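You operate a simulated robot arm through the tools that you are given. There is no shell and no other tool. Be economical: measure what you need, move in short steps, check, and stop when the job is done.

Carry out the task below with a simulated robot arm. There is one attempt and no reset: what you move stays moved.

Task
Swap the compressor's black intake filter for the blue one.
Fine: switch off first; old filter on the motor tray, new one turned till it locks; then back to AUTO as you found it. The motor restarts by itself at 6 bar, so the belt guard stays shut. The tank stays charged.

Only the result counts: the job must be done as asked and must still hold three seconds after the hand-in. Knocking over, shifting, dropping, spilling or breaking anything else fails it.

Robot
A 6-joint arm with a two-finger parallel gripper, fixed in place. Base frame: the origin is at the foot of the arm, x ahead of it, y to its left, z up. Readings come in m, degrees, newtons and seconds.
With the tool pointing down near the work surface it reaches from about 0.1 to 0.56 m from the base axis. Its first joint turns from -66.0 to 66.0 degrees. Payload 2.7 kg.
The tool frame sits at the grasp point between the pads (the TCP): z along the fingers, y along the line on which they close. The tips reach 0.023 m beyond it. The gripper opens to 0.094 m. The fingers are 0.038 m wide and 0.01 m thick; the gripper's body (0.054 by 0.096 m) begins 0.039 m behind the TCP.
Orientation is that of the tool frame in the base frame, as a unit quaternion [w, x, y, z]. With the fingers straight down and closing along the base's y, the tool's x points along the base's -x, its y along +y and its z along -z.

Tools
- The arm moves only by the tool jog_arm. Its argument "motion" is a list that holds one entry, the list of rows, each a list of 7 numbers: the shift along the base's x, y, z in units of 300 mm (1.0 is 300 mm), then the turn, a rotation vector about the base's x, y, z in units of 180 degrees (1.0 is 180 degrees), then the opening in per cent of the stroke, from 0 (shut) to 100 (fully open). In form: [[[tx, ty, tz, wx, wy, wz, jaw], ...]]. A call has 1 to 12 rows; each row is the pose to reach, as a shift and turn from the pose commanded when the call began. A call with a number of a shift or a turn outside -1 to 1 is refused whole. A row lasts 0.2 s, in which the tool goes at most 0.05 m and 8.6 degrees; a call with a longer step from one row to the next is refused whole, and so is a gripper value outside its range. A pose out of reach is approached as far as the arm can. The call stops where the force on the tool passes 40 N (or 10 N more than at its start, if that is more) or the arm is blocked; 0.2 s more then pass. The fingers move at their own pace (about 0.045 m/s each) and stop on an object; they squeeze with about 42 N. The grip force told is the motor's: it shows also when the fingers shut on nothing. Time passes only in rows, and 0.2 s behind the last, so rows that repeat a pose let the fingers close. The reply holds the time, the measured pose of the TCP, the force on the tool along the base axes, the opening and the grip force, in the units named above and with some noise, with the torque about the TCP (base axes, N m) and any sound that the robot's microphone picked up, and new pictures: "pictures" is both (left out), scene, wrist or none.
- Cameras (640 x 400 px; columns grow to the right, rows downward): "scene" is fixed at [0.0824, -0.4437, 1.3855]; the picture's right is [0.72, -0.70, 0.00], its down [-0.53, -0.55, -0.65] and it looks along [0.45, 0.46, -0.76] (base axes); focal length 352 px, centre (320, 200). "wrist" rides on the gripper at [0.086, 0.016, -0.074] in the tool frame; the picture's right is [-0.18, 0.98, 0.00], its down [-0.58, -0.11, -0.81] and it looks along [-0.79, -0.15, 0.59] (tool axes); focal length 243 px, centre (320, 200). There is no depth. A picture from a camera that has moved, and an enlarged one, comes with that camera's place and axes in the base frame and with its lens. The place of the scene camera against the robot may be out by one fixed shift of up to 0.012 m in any direction.
- enlarge(camera, box): a new picture of the part [left, top, right, bottom] of that camera's present view, enlarged. The clock stands still meanwhile.
- job_done(): hands the job in; it is judged then, once.

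Work in short steps. Places have to be worked out from the pictures, the camera data and where the tool is seen: move nearer, look again, correct. Check each grasp and each placing, and mend what went wrong. You have 120 turns and 200 pictures in all, those below and enlarged ones among them. Open the gripper and draw the arm clear of the work before you hand the job in, unless the task says otherwise; then end with one line.

The tools are called after ">>>" as a command line: name --argument value ..., lists and objects as JSON in quotes. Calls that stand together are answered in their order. jog_arm: Moves the arm, as the interface text tells. Its arguments: {"type":"object","properties":{"motion":{"type":"array","items":{"type":"array","items":{"type":"array","items":{"type":"number"}}}},"pictures":{"type":"string","enum":["both","scene","wrist","none"]}},"required":["motion"]} The other tools are called the same way: enlarge (camera, box) takes an enlarged picture of a part of a camera's view; job_done () hands the job in.

At the start:

```text
time: 0.0
tcp_pos: [0.4444, 0.0536, 0.9147]
tool_rot: [0.0, 0.001, 1.0, 0.0]
contact_force: [0.6, -0.2, 0.5]
torque: [0.0, 0.0, -0.02]
opening: 0.0939
grip_force: 0.0
```

scene: 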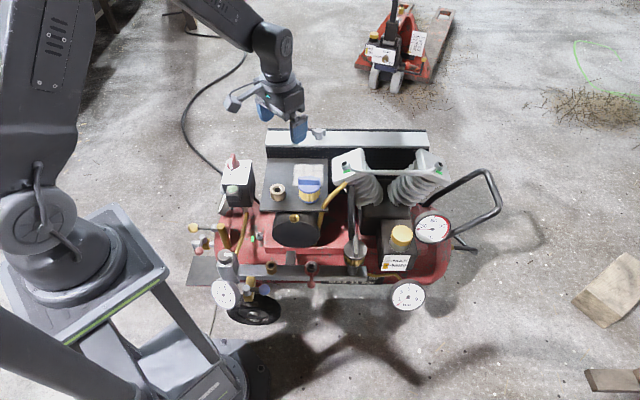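
wrist: 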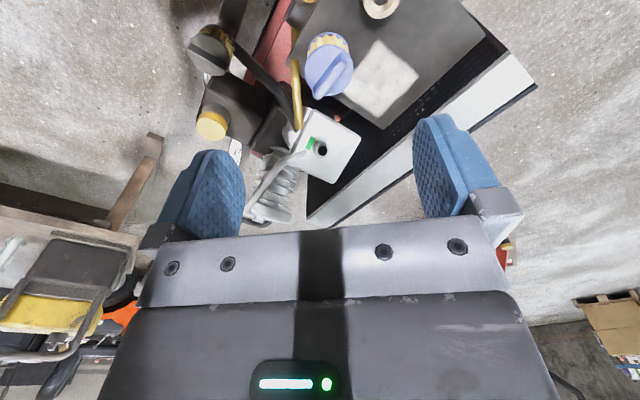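

The pictures show the compressor ahead of the arm; I need details, so I enlarge the scene and wrist views.

>>> enlarge --camera "scene" --box '[180, 140, 340, 240]'

>>> enlarge --camera "scene" --box '[320, 140, 480, 240]'

>>> enlarge --camera "scene" --box '[180, 220, 460, 395]'

>>> enlarge --camera "wrist" --box '[160, 0, 480, 200]'

```text
4.00 times, centred on (260, 190) of scene
camera zoom: at [0.0824, -0.4437, 1.3855], right [0.72, -0.7, 0.0], down [-0.53, -0.55, -0.65], along [0.45, 0.46, -0.76], focal length 1408 px, centre (560, 240)
```

zoom: 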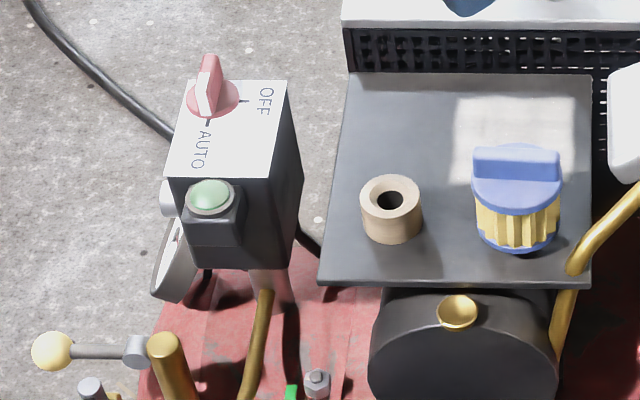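

```text
4.00 times, centred on (400, 190) of scene
camera zoom: at [0.0824, -0.4437, 1.3855], right [0.72, -0.7, 0.0], down [-0.53, -0.55, -0.65], along [0.45, 0.46, -0.76], focal length 1408 px, centre (0, 240)
```

zoom: 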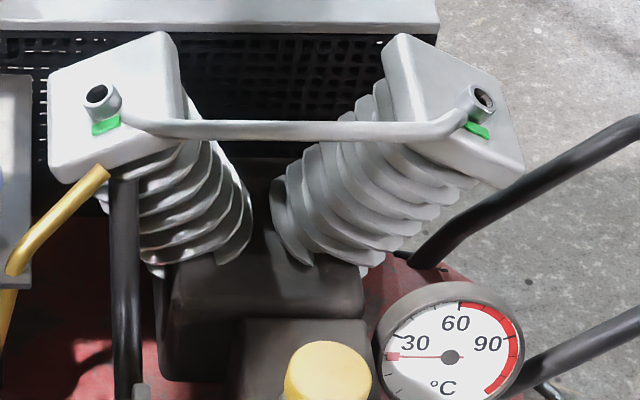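

```text
2.29 times, centred on (320, 308) of scene
camera zoom: at [0.0824, -0.4437, 1.3855], right [0.72, -0.7, 0.0], down [-0.53, -0.55, -0.65], along [0.45, 0.46, -0.76], focal length 805 px, centre (320, -46)
```

zoom: 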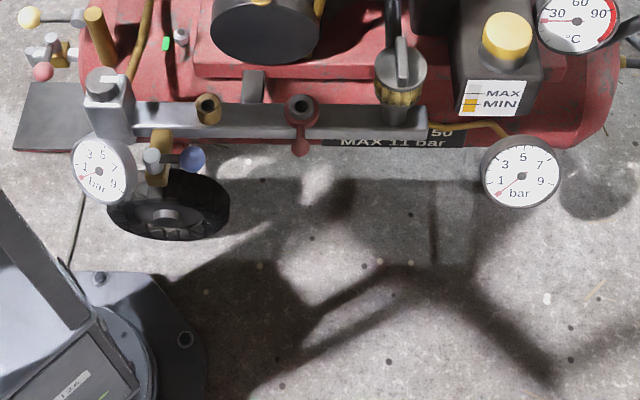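

```text
2.00 times, centred on (320, 100) of wrist
camera zoom: at [0.3581, 0.0692, 0.9897], right [0.18, 0.98, 0.0], down [0.58, -0.11, 0.81], along [0.79, -0.15, -0.59], focal length 485 px, centre (320, 400)
```

zoom: 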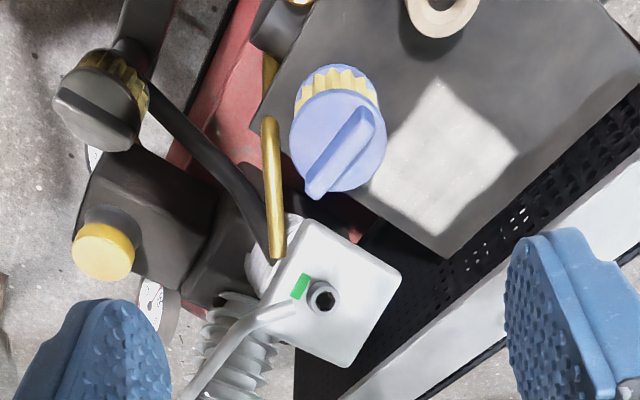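

The blue filter is triangulated near (0.52, 0.05, 0.65) and the black one near (0.51, -0.15, 0.56). I move the wrist camera for a closer look at the black filter.

>>> jog_arm --motion '[[[0, -0.1, -0.08, 0, 0, 0, 100], [0, -0.2, -0.17, 0, 0, 0, 100], [0, -0.3, -0.25, 0, 0, 0, 100], [0, -0.4, -0.33, 0, 0, 0, 100], [0, -0.5, -0.42, 0, 0, 0, 100], [0, -0.6, -0.5, 0, 0, 0, 100], [0, -0.6, -0.5, 0, 0, 0, 100]]]' --pictures "both"

```text
time: 1.6
tcp_pos: [0.4423, -0.1271, 0.7658]
tool_rot: [0.0, 0.0, 1.0, 0.0]
contact_force: [0.2, 0.4, 1.4]
torque: [0.03, 0.0, 0.0]
opening: 0.0939
grip_force: 0.1
camera wrist: at [0.3567, -0.111, 0.8409], right [0.18, 0.98, 0.0], down [0.58, -0.11, 0.81], along [0.79, -0.15, -0.59], focal length 243 px, centre (320, 200)
```

scene: 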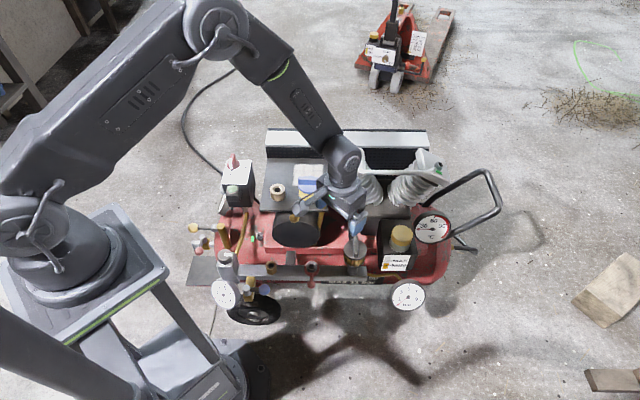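
wrist: 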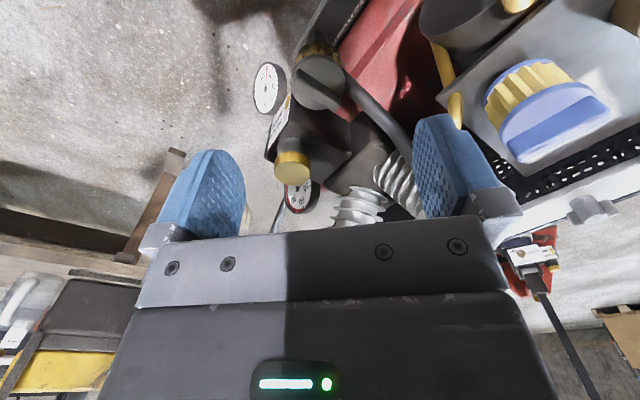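

>>> enlarge --camera "wrist" --box '[240, 0, 480, 150]'

>>> enlarge --camera "scene" --box '[300, 200, 412, 270]'

```text
2.67 times, centred on (360, 75) of wrist
camera zoom: at [0.3567, -0.111, 0.8409], right [0.18, 0.98, 0.0], down [0.58, -0.11, 0.81], along [0.79, -0.15, -0.59], focal length 647 px, centre (213, 533)
```

zoom: 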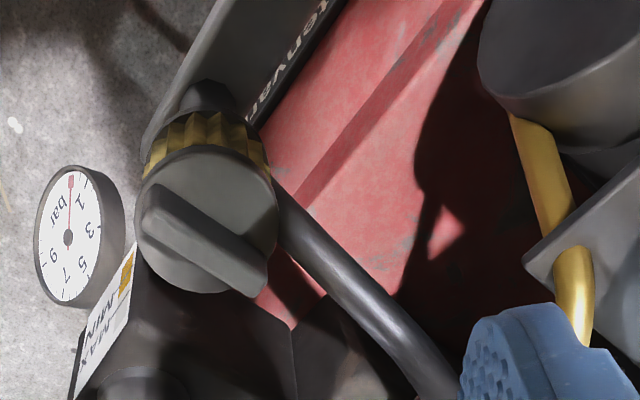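

```text
5.71 times, centred on (356, 235) of scene
camera zoom: at [0.0824, -0.4437, 1.3855], right [0.72, -0.7, 0.0], down [-0.53, -0.55, -0.65], along [0.45, 0.46, -0.76], focal length 2012 px, centre (114, 0)
```

zoom: 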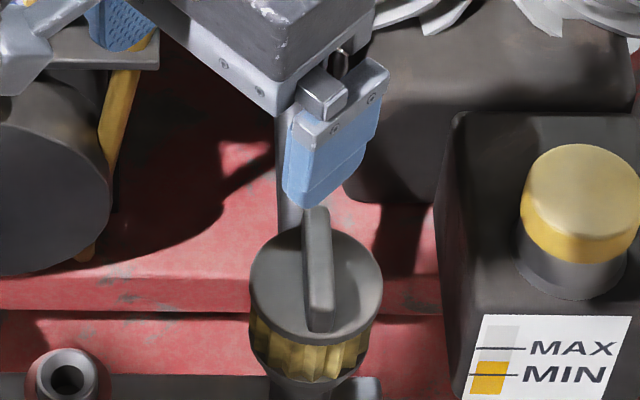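

Wrist views put the black cap at about (0.502, -0.141, 0.56), with its bar along the (1,1) direction. Next I travel toward the switch box at larger y to view the knob.

>>> jog_arm --motion '[[[-0.02, 0.14, 0.05, 0, 0, 0, 100], [-0.05, 0.28, 0.08, 0, 0, 0, 100], [-0.08, 0.42, 0.08, 0, 0, 0, 100], [-0.11, 0.56, 0.08, 0, 0, 0, 100], [-0.14, 0.7, 0.08, 0, 0, 0, 100], [-0.17, 0.84, 0.08, 0, 0, 0, 100], [-0.19, 0.98, 0.08, 0, 0, 0, 100]]]' --pictures "none"

>>> jog_arm --motion '[[[0, 0.14, 0, 0, 0, 0, 100], [0, 0.28, 0, 0, 0, 0, 100], [0, 0.42, 0, 0, 0, 0, 100], [0, 0.5, 0, 0, 0, 0, 100], [0, 0.5, 0, 0, 0, 0, 100]]]' --pictures "both"

```text
time: 3.2
tcp_pos: [0.3879, 0.1656, 0.79]
tool_rot: [0.001, 0.0, 1.0, 0.0]
contact_force: [-0.1, -0.4, -0.4]
torque: [0.02, 0.0, -0.02]
opening: 0.0939
grip_force: 0.1
```

```text
time: 4.4
tcp_pos: [0.3884, 0.3168, 0.7892]
tool_rot: [0.0, 0.0, 1.0, 0.0]
contact_force: [-0.5, 0.7, 1.3]
torque: [-0.01, -0.02, 0.0]
opening: 0.0938
grip_force: 0.0
camera wrist: at [0.3019, 0.3337, 0.8641], right [0.18, 0.98, 0.0], down [0.58, -0.11, 0.81], along [0.79, -0.15, -0.59], focal length 243 px, centre (320, 200)
```

scene: 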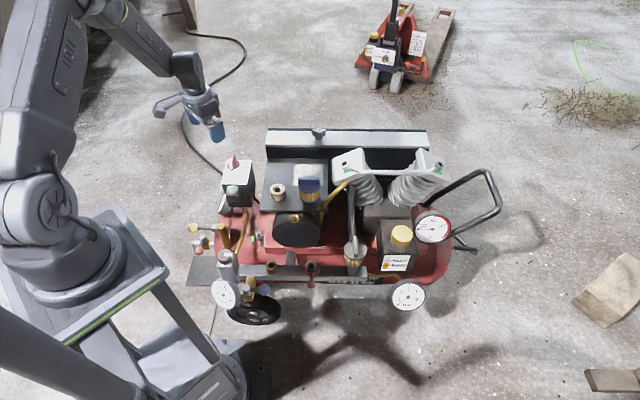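
wrist: 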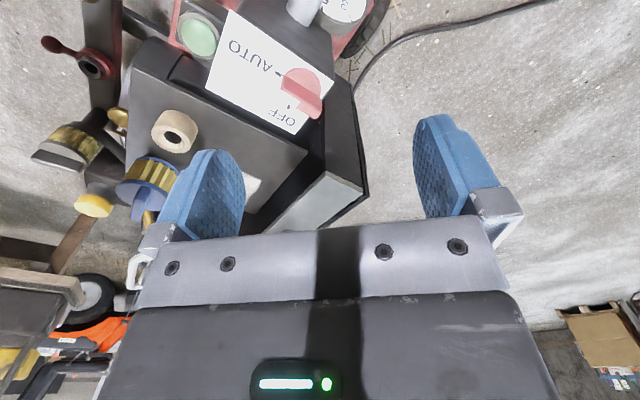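

>>> enlarge --camera "wrist" --box '[160, 0, 400, 150]'

>>> enlarge --camera "scene" --box '[216, 150, 264, 180]'

```text
2.67 times, centred on (280, 75) of wrist
camera zoom: at [0.3019, 0.3337, 0.8641], right [0.18, 0.98, 0.0], down [0.58, -0.11, 0.81], along [0.79, -0.15, -0.59], focal length 647 px, centre (427, 533)
```

zoom: 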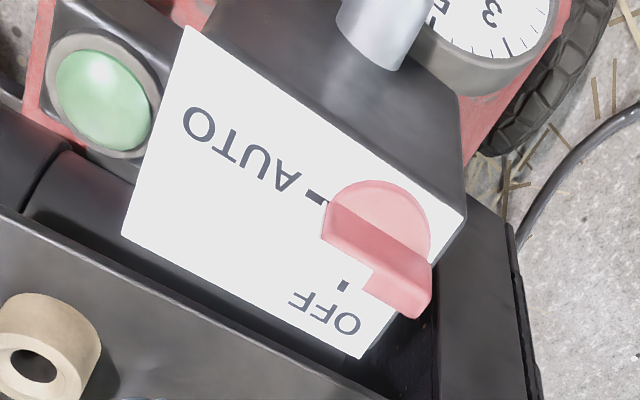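

```text
13.33 times, centred on (240, 165) of scene
camera zoom: at [0.0824, -0.4437, 1.3855], right [0.72, -0.7, 0.0], down [-0.53, -0.55, -0.65], along [0.45, 0.46, -0.76], focal length 4695 px, centre (1387, 667)
```

zoom: 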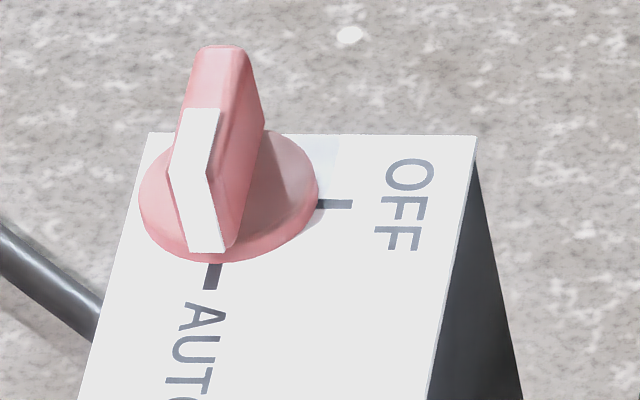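

The knob bar points at AUTO along (-1,-1), and OFF is a +90° turn. Its centre is about (0.419, 0.296), bar top near 0.667. I turn the tool 45° and go above it.

>>> jog_arm --motion '[[[0.017, -0.012, -0.03, 0, 0, 0.042, 60], [0.034, -0.024, -0.06, 0, 0, 0.084, 60], [0.051, -0.036, -0.1, 0, 0, 0.126, 60], [0.068, -0.048, -0.14, 0, 0, 0.168, 60], [0.085, -0.06, -0.18, 0, 0, 0.21, 60], [0.102, -0.071, -0.2, 0, 0, 0.25, 60], [0.102, -0.071, -0.2, 0, 0, 0.25, 60]]]' --pictures "both"

>>> enlarge --camera "scene" --box '[200, 110, 280, 190]'

```text
time: 6.0
tcp_pos: [0.4185, 0.2951, 0.728]
tool_rot: [0.001, -0.384, 0.923, 0.0]
contact_force: [-0.8, -0.8, -1.0]
torque: [0.04, -0.01, 0.01]
opening: 0.0565
grip_force: 0.0
camera wrist: at [0.346, 0.2455, 0.8028], right [-0.57, 0.82, 0.0], down [0.49, 0.34, 0.81], along [0.66, 0.46, -0.59], focal length 243 px, centre (320, 200)
```

scene: 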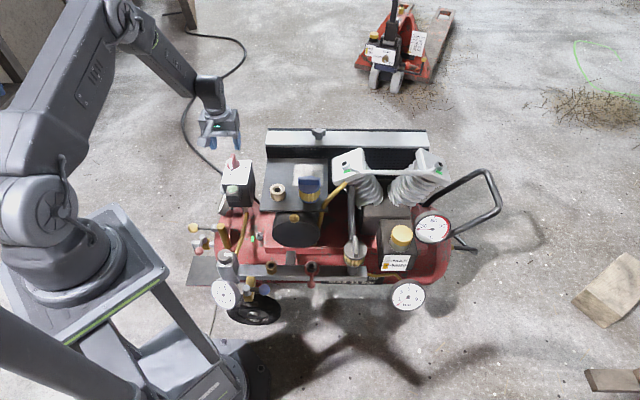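
wrist: 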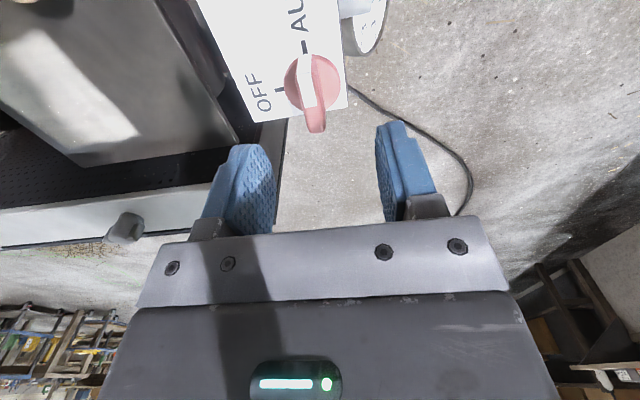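

```text
5.00 times, centred on (240, 150) of scene
camera zoom: at [0.0824, -0.4437, 1.3855], right [0.72, -0.7, 0.0], down [-0.53, -0.55, -0.65], along [0.45, 0.46, -0.76], focal length 1760 px, centre (720, 450)
```

zoom: 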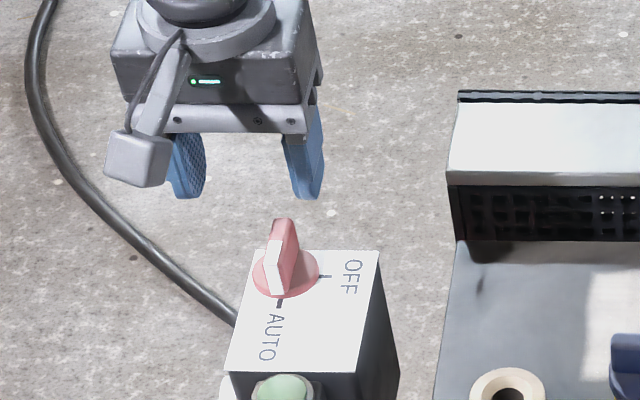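

The knob lies right under the tool, at (0.420, 0.293). I descend to TCP z≈0.668 and check before closing.

>>> jog_arm --motion '[[[0.005, -0.007, -0.05, 0, 0, 0, 60], [0.005, -0.007, -0.1, 0, 0, 0, 60], [0.005, -0.007, -0.15, 0, 0, 0, 60], [0.005, -0.007, -0.2, 0, 0, 0, 60]]]' --pictures "both"

>>> enlarge --camera "scene" --box '[200, 130, 280, 190]'

```text
time: 7.0
tcp_pos: [0.419, 0.2938, 0.6686]
tool_rot: [0.0, -0.383, 0.924, 0.0]
contact_force: [-0.6, 1.0, -0.9]
torque: [0.02, 0.04, 0.0]
opening: 0.0565
grip_force: 0.0
camera wrist: at [0.347, 0.2434, 0.7434], right [-0.56, 0.83, 0.0], down [0.49, 0.33, 0.81], along [0.67, 0.46, -0.59], focal length 243 px, centre (320, 200)
```

scene: 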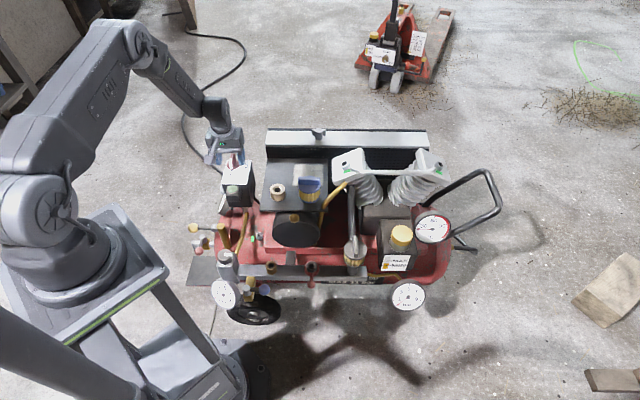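
wrist: 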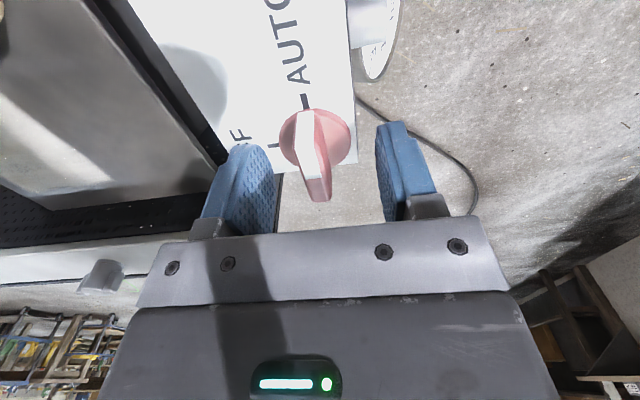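

```text
6.67 times, centred on (240, 160) of scene
camera zoom: at [0.0824, -0.4437, 1.3855], right [0.72, -0.7, 0.0], down [-0.53, -0.55, -0.65], along [0.45, 0.46, -0.76], focal length 2347 px, centre (853, 467)
```

zoom: 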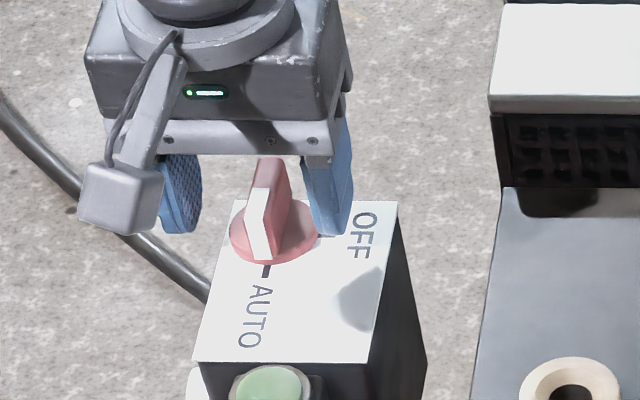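

The bar is centred within ~3 mm. I nudge by that amount and close on the knob.

>>> jog_arm --motion '[[[0.006, -0.008, 0, 0, 0, 0, 60], [0.006, -0.008, 0, 0, 0, 0, 30], [0.006, -0.008, 0, 0, 0, 0, 0], [0.006, -0.008, 0, 0, 0, 0, 0], [0.006, -0.008, 0, 0, 0, 0, 0], [0.006, -0.008, 0, 0, 0, 0, 0]]]' --pictures "wrist"

```text
time: 8.4
tcp_pos: [0.4198, 0.29, 0.6685]
tool_rot: [0.0, -0.383, 0.924, 0.0]
contact_force: [0.3, 0.3, 0.2]
torque: [0.04, -0.05, -0.02]
opening: 0.0128
grip_force: 45.2
camera wrist: at [0.3486, 0.2406, 0.7438], right [-0.56, 0.83, 0.0], down [0.49, 0.33, 0.81], along [0.67, 0.46, -0.59], focal length 243 px, centre (320, 200)
```

wrist: 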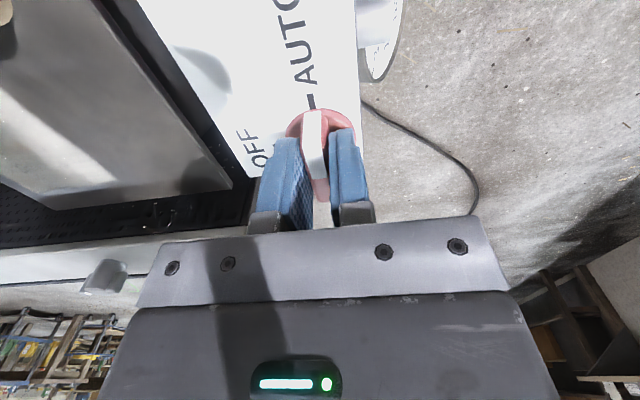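

The bar is gripped (12.8 mm). I turn +90° toward OFF.

>>> jog_arm --motion '[[[0, 0, 0, 0, 0, 0.045, 0], [0, 0, 0, 0, 0, 0.09, 0], [0, 0, 0, 0, 0, 0.135, 0], [0, 0, 0, 0, 0, 0.18, 0], [0, 0, 0, 0, 0, 0.225, 0], [0, 0, 0, 0, 0, 0.27, 0], [0, 0, 0, 0, 0, 0.315, 0], [0, 0, 0, 0, 0, 0.36, 0], [0, 0, 0, 0, 0, 0.405, 0], [0, 0, 0, 0, 0, 0.45, 0], [0, 0, 0, 0, 0, 0.495, 0], [0, 0, 0, 0, 0, 0.5, 0]]]' --pictures "both"

>>> enlarge --camera "scene" --box '[200, 130, 280, 190]'

```text
time: 10.2
tcp_pos: [0.4243, 0.2894, 0.6684]
tool_rot: [-0.002, 0.799, -0.601, 0.001]
contact_force: [6.0, 0.9, -6.3]
torque: [0.09, 0.47, -0.03]
opening: 0.013
grip_force: 44.7
stopped in row 8: the force on the tool passed its limit at 41 N (the readings are from after the stop); the commanded pose is now the measured one
camera wrist: at [0.4318, 0.202, 0.7437], right [-1.0, -0.1, 0.0], down [-0.06, 0.59, 0.81], along [-0.07, 0.8, -0.59], focal length 243 px, centre (320, 200)
```

scene: 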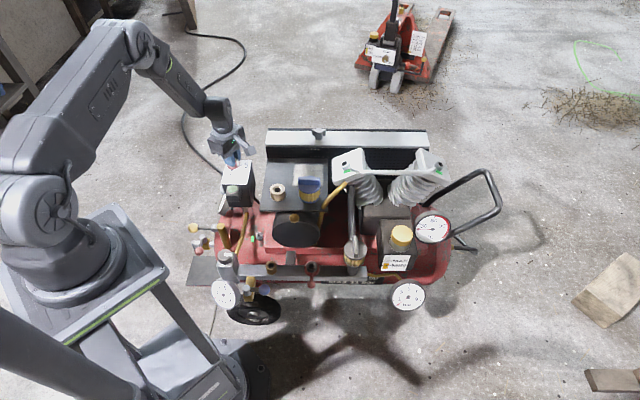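
wrist: 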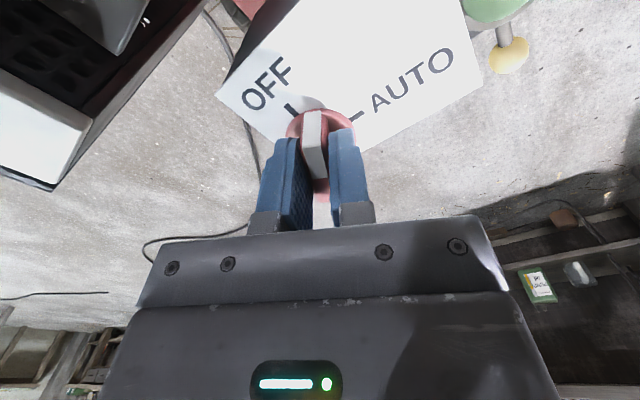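

```text
6.67 times, centred on (240, 160) of scene
camera zoom: at [0.0826, -0.4436, 1.3856], right [0.72, -0.7, 0.0], down [-0.53, -0.55, -0.65], along [0.45, 0.46, -0.76], focal length 2347 px, centre (853, 467)
```

zoom: 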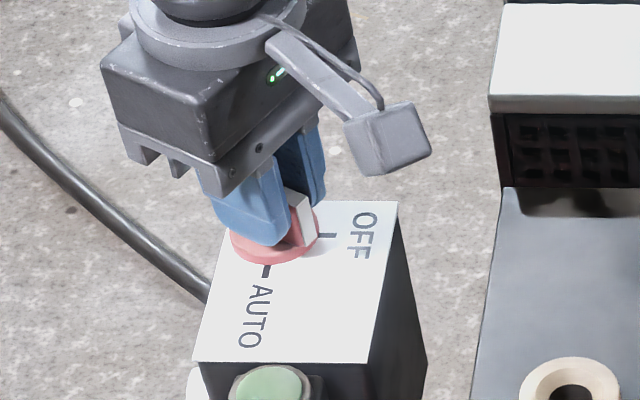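

The knob is about 61° along; a sideways force built up because the knob axis is ~4 mm off the TCP, at about (0.423, 0.293). I continue the remaining 29° with the matching shift.

>>> jog_arm --motion '[[[0.001, 0, 0, 0, 0, 0.03, 0], [0.003, 0.001, 0, 0, 0, 0.06, 0], [0.004, 0.001, 0, 0, 0, 0.09, 0], [0.005, 0.002, 0, 0, 0, 0.12, 0], [0.006, 0.002, 0, 0, 0, 0.15, 0], [0.006, 0.002, 0, 0, 0, 0.165, 0], [0.006, 0.002, 0, 0, 0, 0.165, 0]]]' --pictures "wrist"

>>> enlarge --camera "scene" --box '[200, 130, 280, 190]'

```text
time: 11.8
tcp_pos: [0.4238, 0.2901, 0.6698]
tool_rot: [-0.002, 0.926, -0.377, 0.0]
contact_force: [-12.7, 0.9, 7.9]
torque: [-0.32, 0.06, -1.64]
opening: 0.013
grip_force: 45.3
camera wrist: at [0.4754, 0.2181, 0.7437], right [-0.82, -0.57, 0.0], down [-0.34, 0.48, 0.81], along [-0.46, 0.66, -0.59], focal length 243 px, centre (320, 200)
```

wrist: 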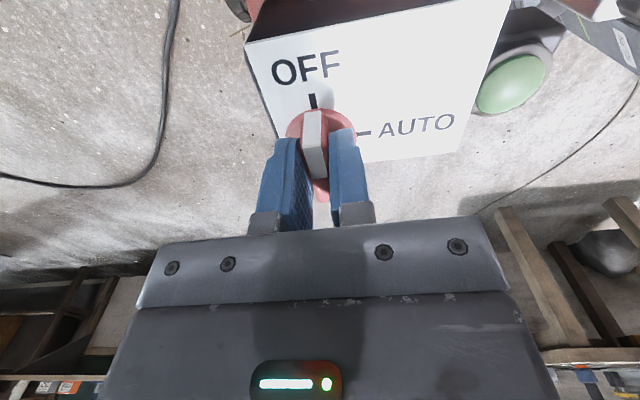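

```text
6.67 times, centred on (240, 160) of scene
camera zoom: at [0.0821, -0.4437, 1.3855], right [0.72, -0.7, 0.0], down [-0.53, -0.55, -0.65], along [0.45, 0.46, -0.76], focal length 2347 px, centre (853, 467)
```

zoom: 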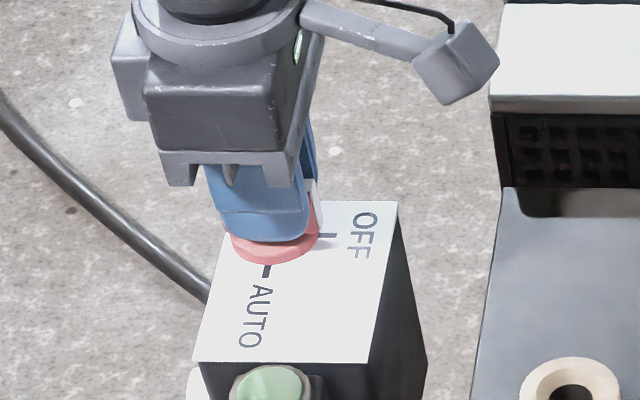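

The knob points at OFF and torque shows it is on its stop. I open the fingers and rise.

>>> jog_arm --motion '[[[0, 0, 0, 0, 0, 0, 20], [0, 0, 0, 0, 0, 0, 40], [0, 0, 0, 0, 0, 0, 60], [0, 0, 0, 0, 0, 0, 60], [0, 0, 0.1, 0, 0, 0, 60], [0, 0, 0.2, 0, 0, 0, 60], [0, 0, 0.3, 0, 0, 0, 60]]]' --pictures "wrist"

>>> enlarge --camera "scene" --box '[200, 130, 280, 190]'

```text
time: 13.4
tcp_pos: [0.4251, 0.2906, 0.757]
tool_rot: [-0.002, 0.926, -0.377, 0.0]
contact_force: [-0.3, 0.2, 0.0]
torque: [-0.04, 0.08, 0.0]
opening: 0.0563
grip_force: 0.2
camera wrist: at [0.4767, 0.2191, 0.8326], right [-0.82, -0.58, 0.0], down [-0.34, 0.48, 0.81], along [-0.46, 0.66, -0.59], focal length 243 px, centre (320, 200)
```

wrist: 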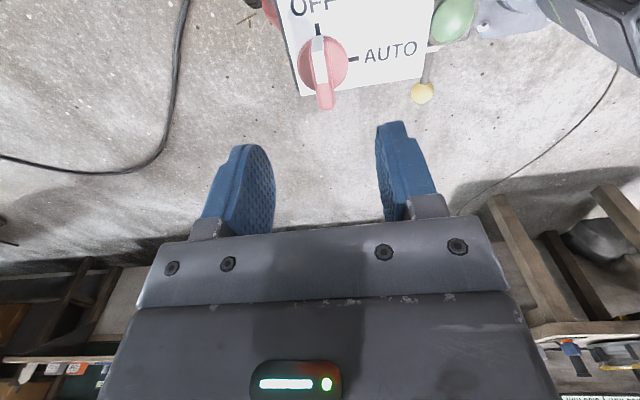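

```text
6.67 times, centred on (240, 160) of scene
camera zoom: at [0.0824, -0.4437, 1.3855], right [0.72, -0.7, 0.0], down [-0.53, -0.55, -0.65], along [0.45, 0.46, -0.76], focal length 2347 px, centre (853, 467)
```

zoom: 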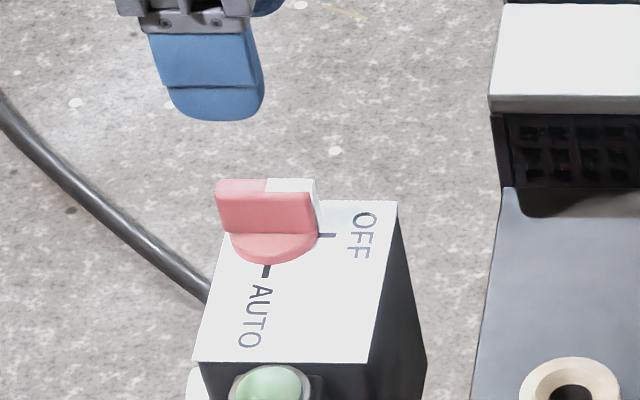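

The switch is at OFF. I travel back toward the filters at safe height, rotating back, with a look at the tray on the way.

>>> jog_arm --motion '[[[0.02, -0.12, 0.05, 0, 0, -0.042, 60], [0.04, -0.24, 0.1, 0, 0, -0.084, 70], [0.06, -0.36, 0.12, 0, 0, -0.126, 80], [0.08, -0.48, 0.12, 0, 0, -0.168, 80], [0.1, -0.6, 0.12, 0, 0, -0.21, 80], [0.12, -0.72, 0.12, 0, 0, -0.25, 80], [0.12, -0.72, 0.12, 0, 0, -0.25, 80]]]' --pictures "wrist"

>>> jog_arm --motion '[[[0.02, -0.12, 0, 0, 0, -0.042, 80], [0.05, -0.24, 0, 0, 0, -0.084, 80], [0.08, -0.36, 0, 0, 0, -0.126, 80], [0.1, -0.48, -0.02, 0, 0, -0.168, 80], [0.12, -0.6, -0.06, 0, 0, -0.21, 80], [0.13, -0.72, -0.12, 0, 0, -0.25, 80], [0.13, -0.72, -0.2, 0, 0, -0.25, 80], [0.13, -0.72, -0.2, 0, 0, -0.25, 80]]]' --pictures "both"

```text
time: 15.0
tcp_pos: [0.4595, 0.0747, 0.7929]
tool_rot: [-0.002, 0.711, -0.703, 0.001]
contact_force: [-0.5, -0.2, -0.2]
torque: [0.0, 0.01, -0.02]
opening: 0.0752
grip_force: 0.2
camera wrist: at [0.4447, -0.012, 0.8679], right [-0.99, 0.17, 0.0], down [0.1, 0.58, 0.81], along [0.14, 0.79, -0.59], focal length 243 px, centre (320, 200)
```

wrist: 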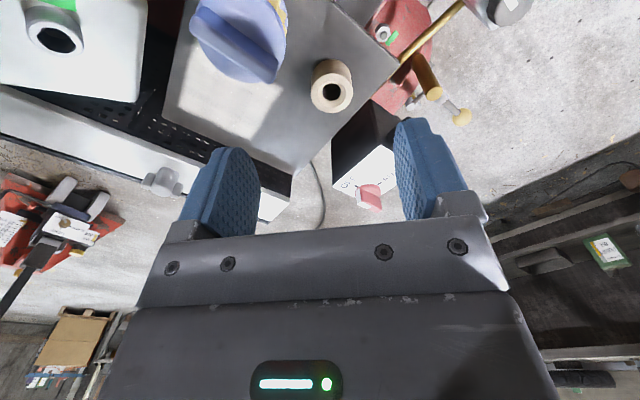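

```text
time: 16.8
tcp_pos: [0.4985, -0.1414, 0.7348]
tool_rot: [0.001, -0.388, 0.921, -0.002]
contact_force: [0.1, 0.1, -0.9]
torque: [0.04, 0.02, 0.0]
opening: 0.0752
grip_force: 0.0
camera wrist: at [0.4268, -0.1923, 0.8105], right [-0.58, 0.82, 0.0], down [0.48, 0.34, 0.81], along [0.66, 0.46, -0.59], focal length 243 px, centre (320, 200)
```

scene: 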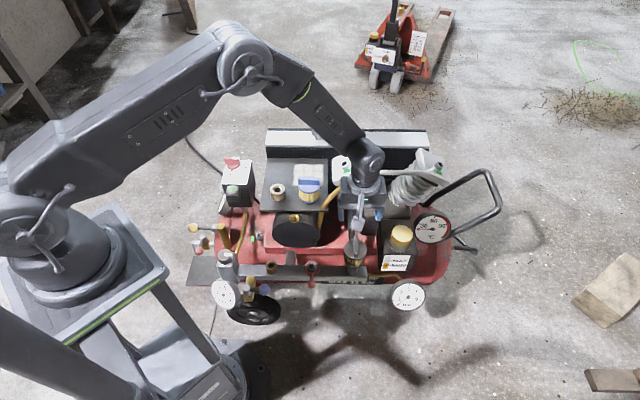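
wrist: 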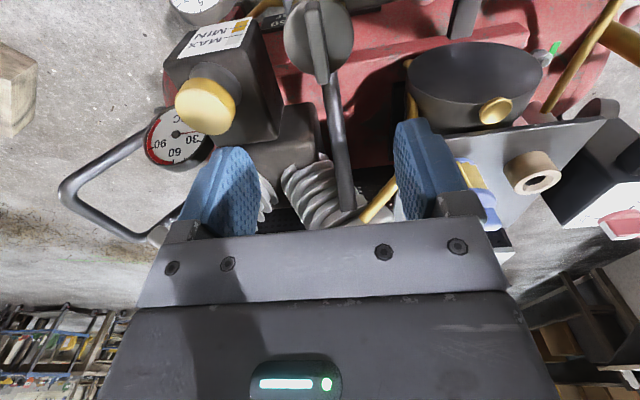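

The black filter bar is centred under the tool and parallel to the fingers. I descend to z≈0.60 and look.

>>> jog_arm --motion '[[[0.01, 0.002, -0.1, 0, 0, 0, 60], [0.02, 0.004, -0.2, 0, 0, 0, 60], [0.02, 0.004, -0.3, 0, 0, 0, 60], [0.02, 0.004, -0.4, 0, 0, 0, 60], [0.02, 0.004, -0.45, 0, 0, 0, 60]]]' --pictures "wrist"

>>> enlarge --camera "scene" --box '[316, 210, 396, 270]'

```text
time: 18.0
tcp_pos: [0.5062, -0.1407, 0.5999]
tool_rot: [0.0, -0.389, 0.921, -0.001]
contact_force: [0.5, -0.3, -0.1]
torque: [-0.02, -0.02, -0.02]
opening: 0.0564
grip_force: 0.1
camera wrist: at [0.4342, -0.1917, 0.6746], right [-0.58, 0.82, 0.0], down [0.48, 0.34, 0.81], along [0.66, 0.46, -0.59], focal length 243 px, centre (320, 200)
```

wrist: 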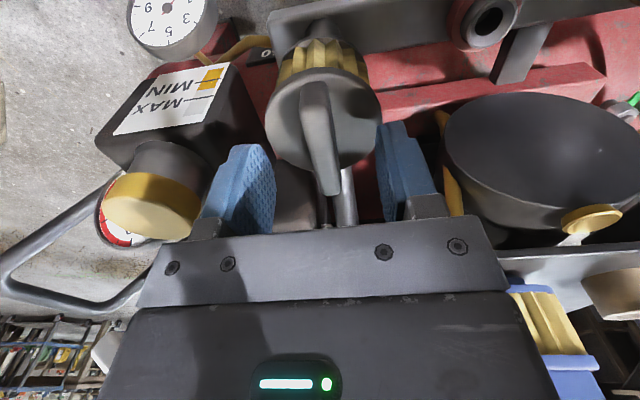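

```text
6.67 times, centred on (356, 240) of scene
camera zoom: at [0.0824, -0.4437, 1.3855], right [0.72, -0.7, 0.0], down [-0.53, -0.55, -0.65], along [0.45, 0.46, -0.76], focal length 2347 px, centre (80, -67)
```

zoom: 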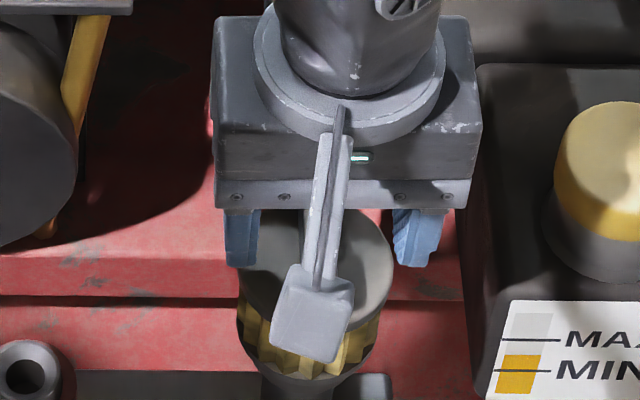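

The cap centre reads (0.501, -0.144), a few mm along the bar. I shift and descend to TCP 0.586.

>>> jog_arm --motion '[[[-0.014, -0.01, -0.02, 0, 0, 0, 60], [-0.014, -0.01, -0.04, 0, 0, 0, 60], [-0.014, -0.01, -0.047, 0, 0, 0, 60]]]' --pictures "wrist"

```text
time: 18.9
tcp_pos: [0.5021, -0.1453, 0.5898]
tool_rot: [-0.001, -0.39, 0.921, -0.003]
contact_force: [-6.4, 2.4, 13.2]
torque: [0.38, 0.45, 0.1]
opening: 0.0592
grip_force: 3.0
stopped in row 3: the force on the tool passed its limit at 42 N (the readings are from after the stop); the commanded pose is now the measured one
camera wrist: at [0.4315, -0.1957, 0.6648], right [-0.58, 0.82, 0.0], down [0.48, 0.34, 0.81], along [0.66, 0.46, -0.59], focal length 243 px, centre (320, 200)
```

wrist: 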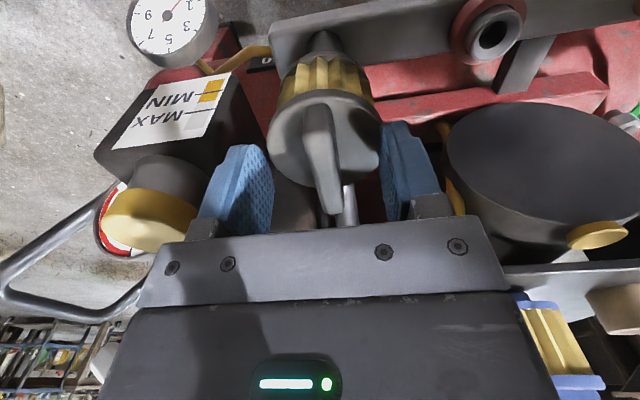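

The tips touched the cap top at z≈0.567. I lift 4 mm, recentre on (0.497, -0.147), and close on the bar.

>>> jog_arm --motion '[[[0, 0, 0.013, 0, 0, 0, 60], [-0.017, -0.007, 0.013, 0, 0, 0, 60], [-0.017, -0.007, 0.013, 0, 0, 0, 30], [-0.017, -0.007, 0.013, 0, 0, 0, 0], [-0.017, -0.007, 0.013, 0, 0, 0, 0], [-0.017, -0.007, 0.013, 0, 0, 0, 0], [-0.017, -0.007, 0.013, 0, 0, 0, 0]]]' --pictures "wrist"

```text
time: 20.5
tcp_pos: [0.4973, -0.1465, 0.5943]
tool_rot: [0.0, -0.39, 0.921, -0.002]
contact_force: [-0.3, -0.4, -0.5]
torque: [0.03, 0.09, 0.0]
opening: 0.0126
grip_force: 42.4
camera wrist: at [0.4259, -0.1973, 0.6683], right [-0.58, 0.82, 0.0], down [0.48, 0.34, 0.81], along [0.66, 0.46, -0.59], focal length 243 px, centre (320, 200)
```

wrist: 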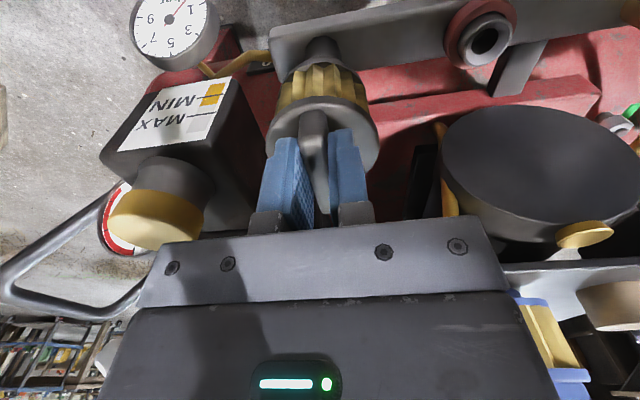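

The bar is held (12.6 mm). I turn it counter-clockwise in small steps and watch the torque.

>>> jog_arm --motion '[[[0, 0, 0, 0, 0, 0.03, 0], [0, 0, 0, 0, 0, 0.06, 0], [0, 0, 0, 0, 0, 0.09, 0], [0, 0, 0, 0, 0, 0.12, 0], [0, 0, 0, 0, 0, 0.15, 0]]]' --pictures "wrist"

```text
time: 21.7
tcp_pos: [0.4986, -0.1476, 0.5934]
tool_rot: [0.002, -0.596, 0.803, -0.003]
contact_force: [1.9, 0.6, 7.1]
torque: [0.14, -0.01, -0.16]
opening: 0.0122
grip_force: 41.6
camera wrist: at [0.458, -0.2254, 0.6682], right [-0.89, 0.46, -0.01], down [0.27, 0.53, 0.81], along [0.38, 0.71, -0.59], focal length 243 px, centre (320, 200)
```

wrist: 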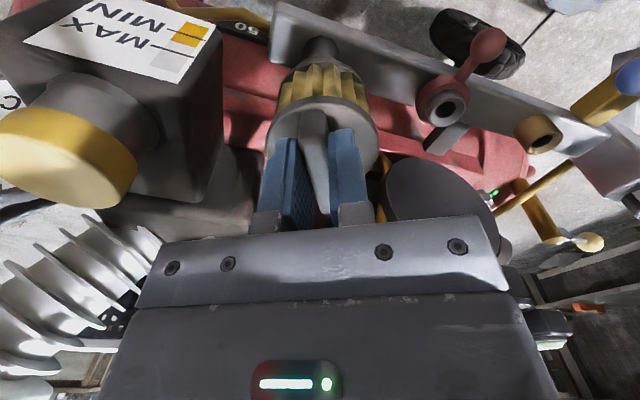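

It turned 27° with little torque. I continue.

>>> jog_arm --motion '[[[0, 0, 0, 0, 0, 0.04, 0], [0, 0, 0, 0, 0, 0.08, 0], [0, 0, 0, 0, 0, 0.12, 0], [0, 0, 0, 0, 0, 0.16, 0]]]' --pictures "none"

```text
time: 22.7
tcp_pos: [0.4993, -0.1473, 0.5941]
tool_rot: [-0.003, 0.776, -0.631, 0.004]
contact_force: [12.9, -6.9, 3.4]
torque: [-0.55, -0.85, -0.21]
opening: 0.0124
grip_force: 41.7
```

56° turned, no stop yet; a side force says the TCP should drift by (+2, -1) mm. I compensate and continue.

>>> jog_arm --motion '[[[0.007, -0.004, 0, 0, 0, 0.0, 0], [0.009, -0.005, 0, 0, 0, 0.04, 0], [0.01, -0.006, 0, 0, 0, 0.08, 0], [0.011, -0.006, 0, 0, 0, 0.12, 0]]]' --pictures "wrist"

```text
time: 23.7
tcp_pos: [0.5024, -0.1478, 0.5957]
tool_rot: [-0.003, 0.881, -0.474, 0.002]
contact_force: [10.0, 9.7, 13.4]
torque: [0.56, -0.5, -0.42]
opening: 0.0124
grip_force: 41.7
camera wrist: at [0.5371, -0.2295, 0.6687], right [-0.92, -0.39, -0.01], down [-0.23, 0.54, 0.81], along [-0.31, 0.75, -0.59], focal length 243 px, centre (320, 200)
```

wrist: 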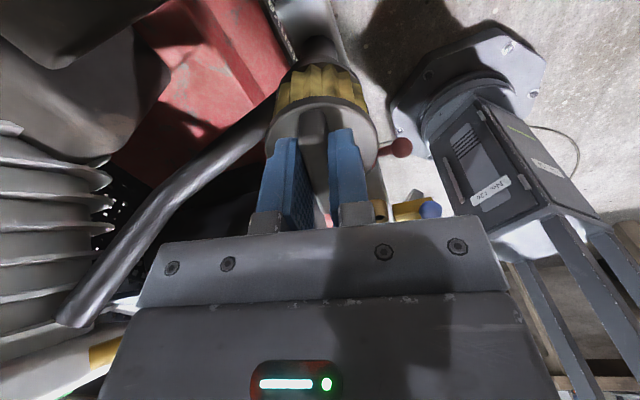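

77° turned; upward force suggests the filter is climbing. I follow the force and turn a bit further.

>>> jog_arm --motion '[[[0.007, 0.006, 0.006, 0, 0, 0.0, 0], [0.008, 0.008, 0.01, 0, 0, 0.03, 0], [0.008, 0.009, 0.012, 0, 0, 0.06, 0], [0.008, 0.01, 0.014, 0, 0, 0.08, 0]]]' --pictures "none"

```text
time: 24.7
tcp_pos: [0.5041, -0.1465, 0.597]
tool_rot: [-0.002, 0.933, -0.36, 0.003]
contact_force: [13.9, -9.1, -3.6]
torque: [-0.76, -1.15, -0.13]
opening: 0.0125
grip_force: 41.8
```

92° turned and still free. I test a small lift.

>>> jog_arm --motion '[[[0.007, -0.004, 0.0, 0, 0, 0, 0], [0.007, -0.004, 0.01, 0, 0, 0, 0], [0.007, -0.004, 0.02, 0, 0, 0, 0]]]' --pictures "wrist"

>>> enlarge --camera "scene" --box '[316, 210, 396, 270]'

```text
time: 25.5
tcp_pos: [0.5032, -0.1458, 0.6022]
tool_rot: [-0.001, 0.933, -0.361, -0.002]
contact_force: [0.6, 0.0, -1.3]
torque: [-0.01, 0.02, 0.01]
opening: 0.0121
grip_force: 42.0
camera wrist: at [0.5574, -0.2171, 0.6764], right [-0.8, -0.6, 0.0], down [-0.35, 0.47, 0.81], along [-0.49, 0.65, -0.59], focal length 243 px, centre (320, 200)
```

wrist: 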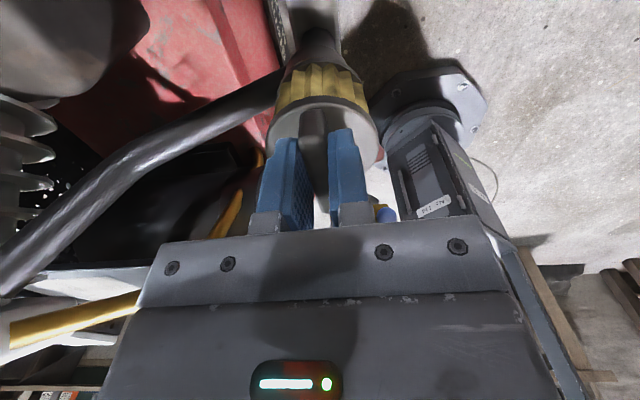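

```text
6.67 times, centred on (356, 240) of scene
camera zoom: at [0.0824, -0.4437, 1.3855], right [0.72, -0.7, 0.0], down [-0.53, -0.55, -0.65], along [0.45, 0.46, -0.76], focal length 2347 px, centre (80, -67)
```

zoom: 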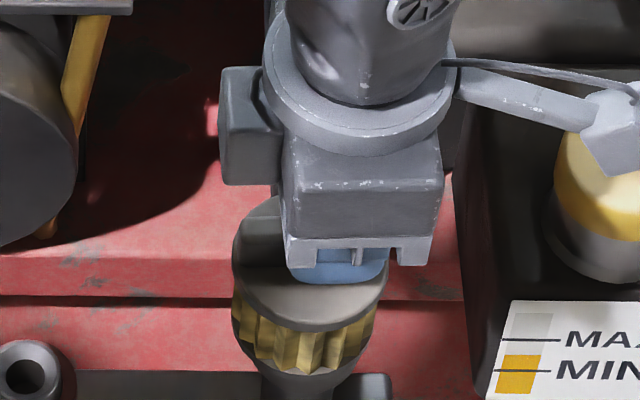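

The force vanished, so it is free. I lift straight up.

>>> jog_arm --motion '[[[0, 0, 0.05, 0, 0, 0, 0], [0, 0, 0.12, 0, 0, 0, 0], [0, 0, 0.22, 0, 0, 0, 0], [0, 0, 0.32, 0, 0, 0, 0], [0, 0, 0.42, 0, 0, 0, 0], [0, 0, 0.5, 0, 0, 0, 0]]]' --pictures "both"

>>> enlarge --camera "scene" --box '[290, 150, 418, 270]'

```text
time: 26.9
tcp_pos: [0.5056, -0.1483, 0.7527]
tool_rot: [-0.003, 0.933, -0.36, 0.001]
contact_force: [-0.3, 0.1, 0.4]
torque: [0.02, 0.03, 0.0]
opening: 0.0
grip_force: 42.0
camera wrist: at [0.5599, -0.2187, 0.828], right [-0.8, -0.6, 0.0], down [-0.36, 0.47, 0.81], along [-0.48, 0.65, -0.59], focal length 243 px, centre (320, 200)
```

scene: 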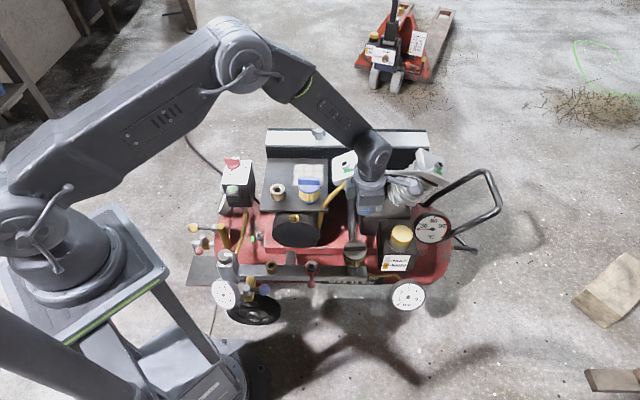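
wrist: 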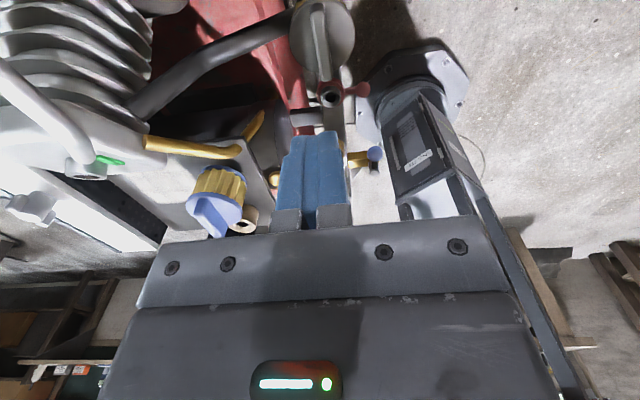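

```text
3.33 times, centred on (354, 210) of scene
camera zoom: at [0.0824, -0.4437, 1.3855], right [0.72, -0.7, 0.0], down [-0.53, -0.55, -0.65], along [0.45, 0.46, -0.76], focal length 1174 px, centre (207, 167)
```

zoom: 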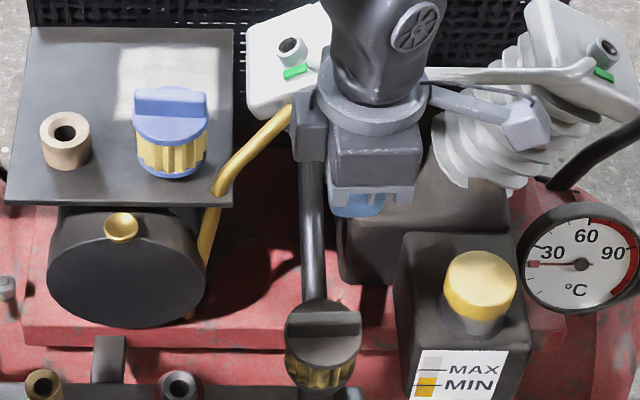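

The bar slipped out: the filter is turned 90° but still on its stub. I look closer.

>>> enlarge --camera "scene" --box '[335, 230, 375, 275]'

>>> enlarge --camera "wrist" --box '[270, 0, 380, 100]'

```text
8.89 times, centred on (355, 252) of scene
camera zoom: at [0.0824, -0.4437, 1.3855], right [0.72, -0.7, 0.0], down [-0.53, -0.55, -0.65], along [0.45, 0.46, -0.76], focal length 3130 px, centre (9, -267)
```

zoom: 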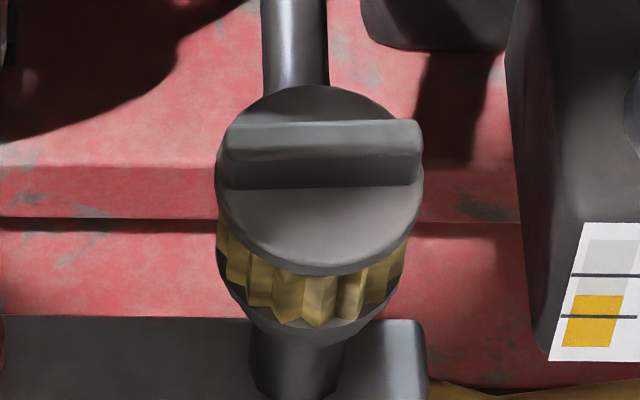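

```text
4.00 times, centred on (325, 50) of wrist
camera zoom: at [0.5599, -0.2187, 0.828], right [-0.8, -0.6, 0.0], down [-0.36, 0.47, 0.81], along [-0.48, 0.65, -0.59], focal length 970 px, centre (300, 800)
```

zoom: 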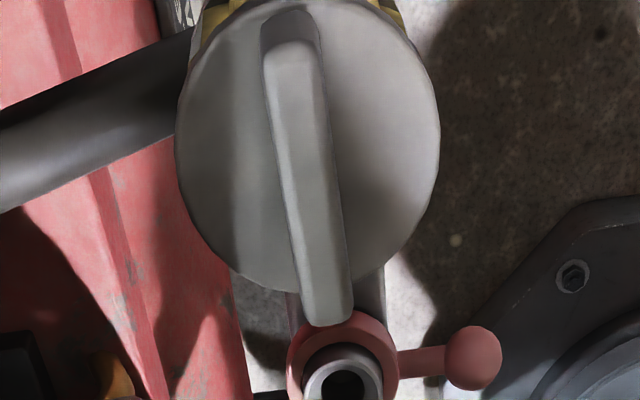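

The filter rotated but the lift slipped off the top of the bar (only ~10 mm overlap). I go back down, centred on the axis (0.5005, -0.143) and deeper.

>>> jog_arm --motion '[[[-0.017, 0.017, 0, 0, 0, 0, 30], [-0.017, 0.017, -0.1, 0, 0, 0, 50], [-0.017, 0.017, -0.2, 0, 0, 0, 50], [-0.017, 0.017, -0.3, 0, 0, 0, 50], [-0.017, 0.017, -0.4, 0, 0, 0, 50], [-0.017, 0.017, -0.47, 0, 0, 0, 50], [-0.017, 0.017, -0.5, 0, 0, 0, 50], [-0.017, 0.017, -0.53, 0, 0, 0, 50]]]' --pictures "wrist"

```text
time: 28.7
tcp_pos: [0.4993, -0.1428, 0.5948]
tool_rot: [-0.002, 0.932, -0.361, 0.001]
contact_force: [1.2, -0.5, -0.5]
torque: [0.02, -0.02, 0.01]
opening: 0.047
grip_force: 0.0
camera wrist: at [0.5534, -0.213, 0.6699], right [-0.8, -0.6, 0.0], down [-0.36, 0.47, 0.81], along [-0.48, 0.65, -0.59], focal length 243 px, centre (320, 200)
```

wrist: 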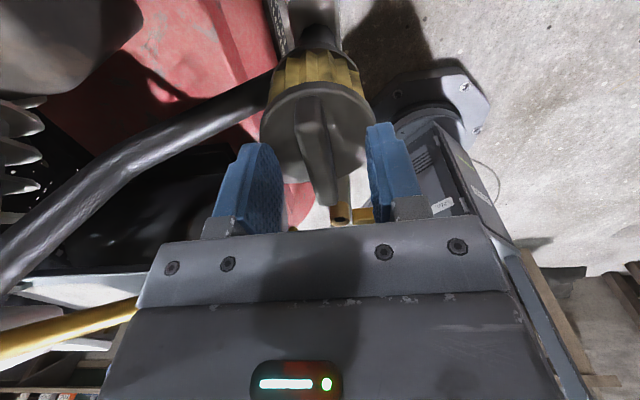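

Aligned. I lower gently until light contact with the cap.

>>> jog_arm --motion '[[[0, 0, -0.005, 0, 0, 0, 50], [0, 0, -0.01, 0, 0, 0, 50], [0, 0, -0.014, 0, 0, 0, 50]]]' --pictures "none"

```text
time: 29.5
tcp_pos: [0.5018, -0.1419, 0.5912]
tool_rot: [-0.002, 0.933, -0.361, 0.002]
contact_force: [0.6, 1.0, 3.7]
torque: [0.04, -0.11, 0.0]
opening: 0.0476
grip_force: 0.5
```

Light contact (3.7 N) at 0.591. I close here, raising 0.5 mm.

>>> jog_arm --motion '[[[0, 0, 0.002, 0, 0, 0, 25], [0, 0, 0.002, 0, 0, 0, 0], [0, 0, 0.002, 0, 0, 0, 0], [0, 0, 0.002, 0, 0, 0, 0], [0, 0, 0.002, 0, 0, 0, 0], [0, 0, 0.002, 0, 0, 0, 0]]]' --pictures "none"

>>> jog_arm --motion '[[[0, 0, 0.007, 0, 0, 0, 0], [0, 0, 0.013, 0, 0, 0, 0]]]' --pictures "none"

```text
time: 30.9
tcp_pos: [0.4991, -0.1422, 0.5919]
tool_rot: [-0.002, 0.932, -0.361, 0.0]
contact_force: [-0.3, 1.3, -0.6]
torque: [0.09, -0.03, -0.02]
opening: 0.0121
grip_force: 42.0
```

```text
time: 31.5
tcp_pos: [0.5006, -0.1414, 0.5934]
tool_rot: [-0.003, 0.933, -0.36, 0.001]
contact_force: [0.5, 0.1, 0.2]
torque: [0.05, -0.05, 0.02]
opening: 0.0123
grip_force: 41.8
```

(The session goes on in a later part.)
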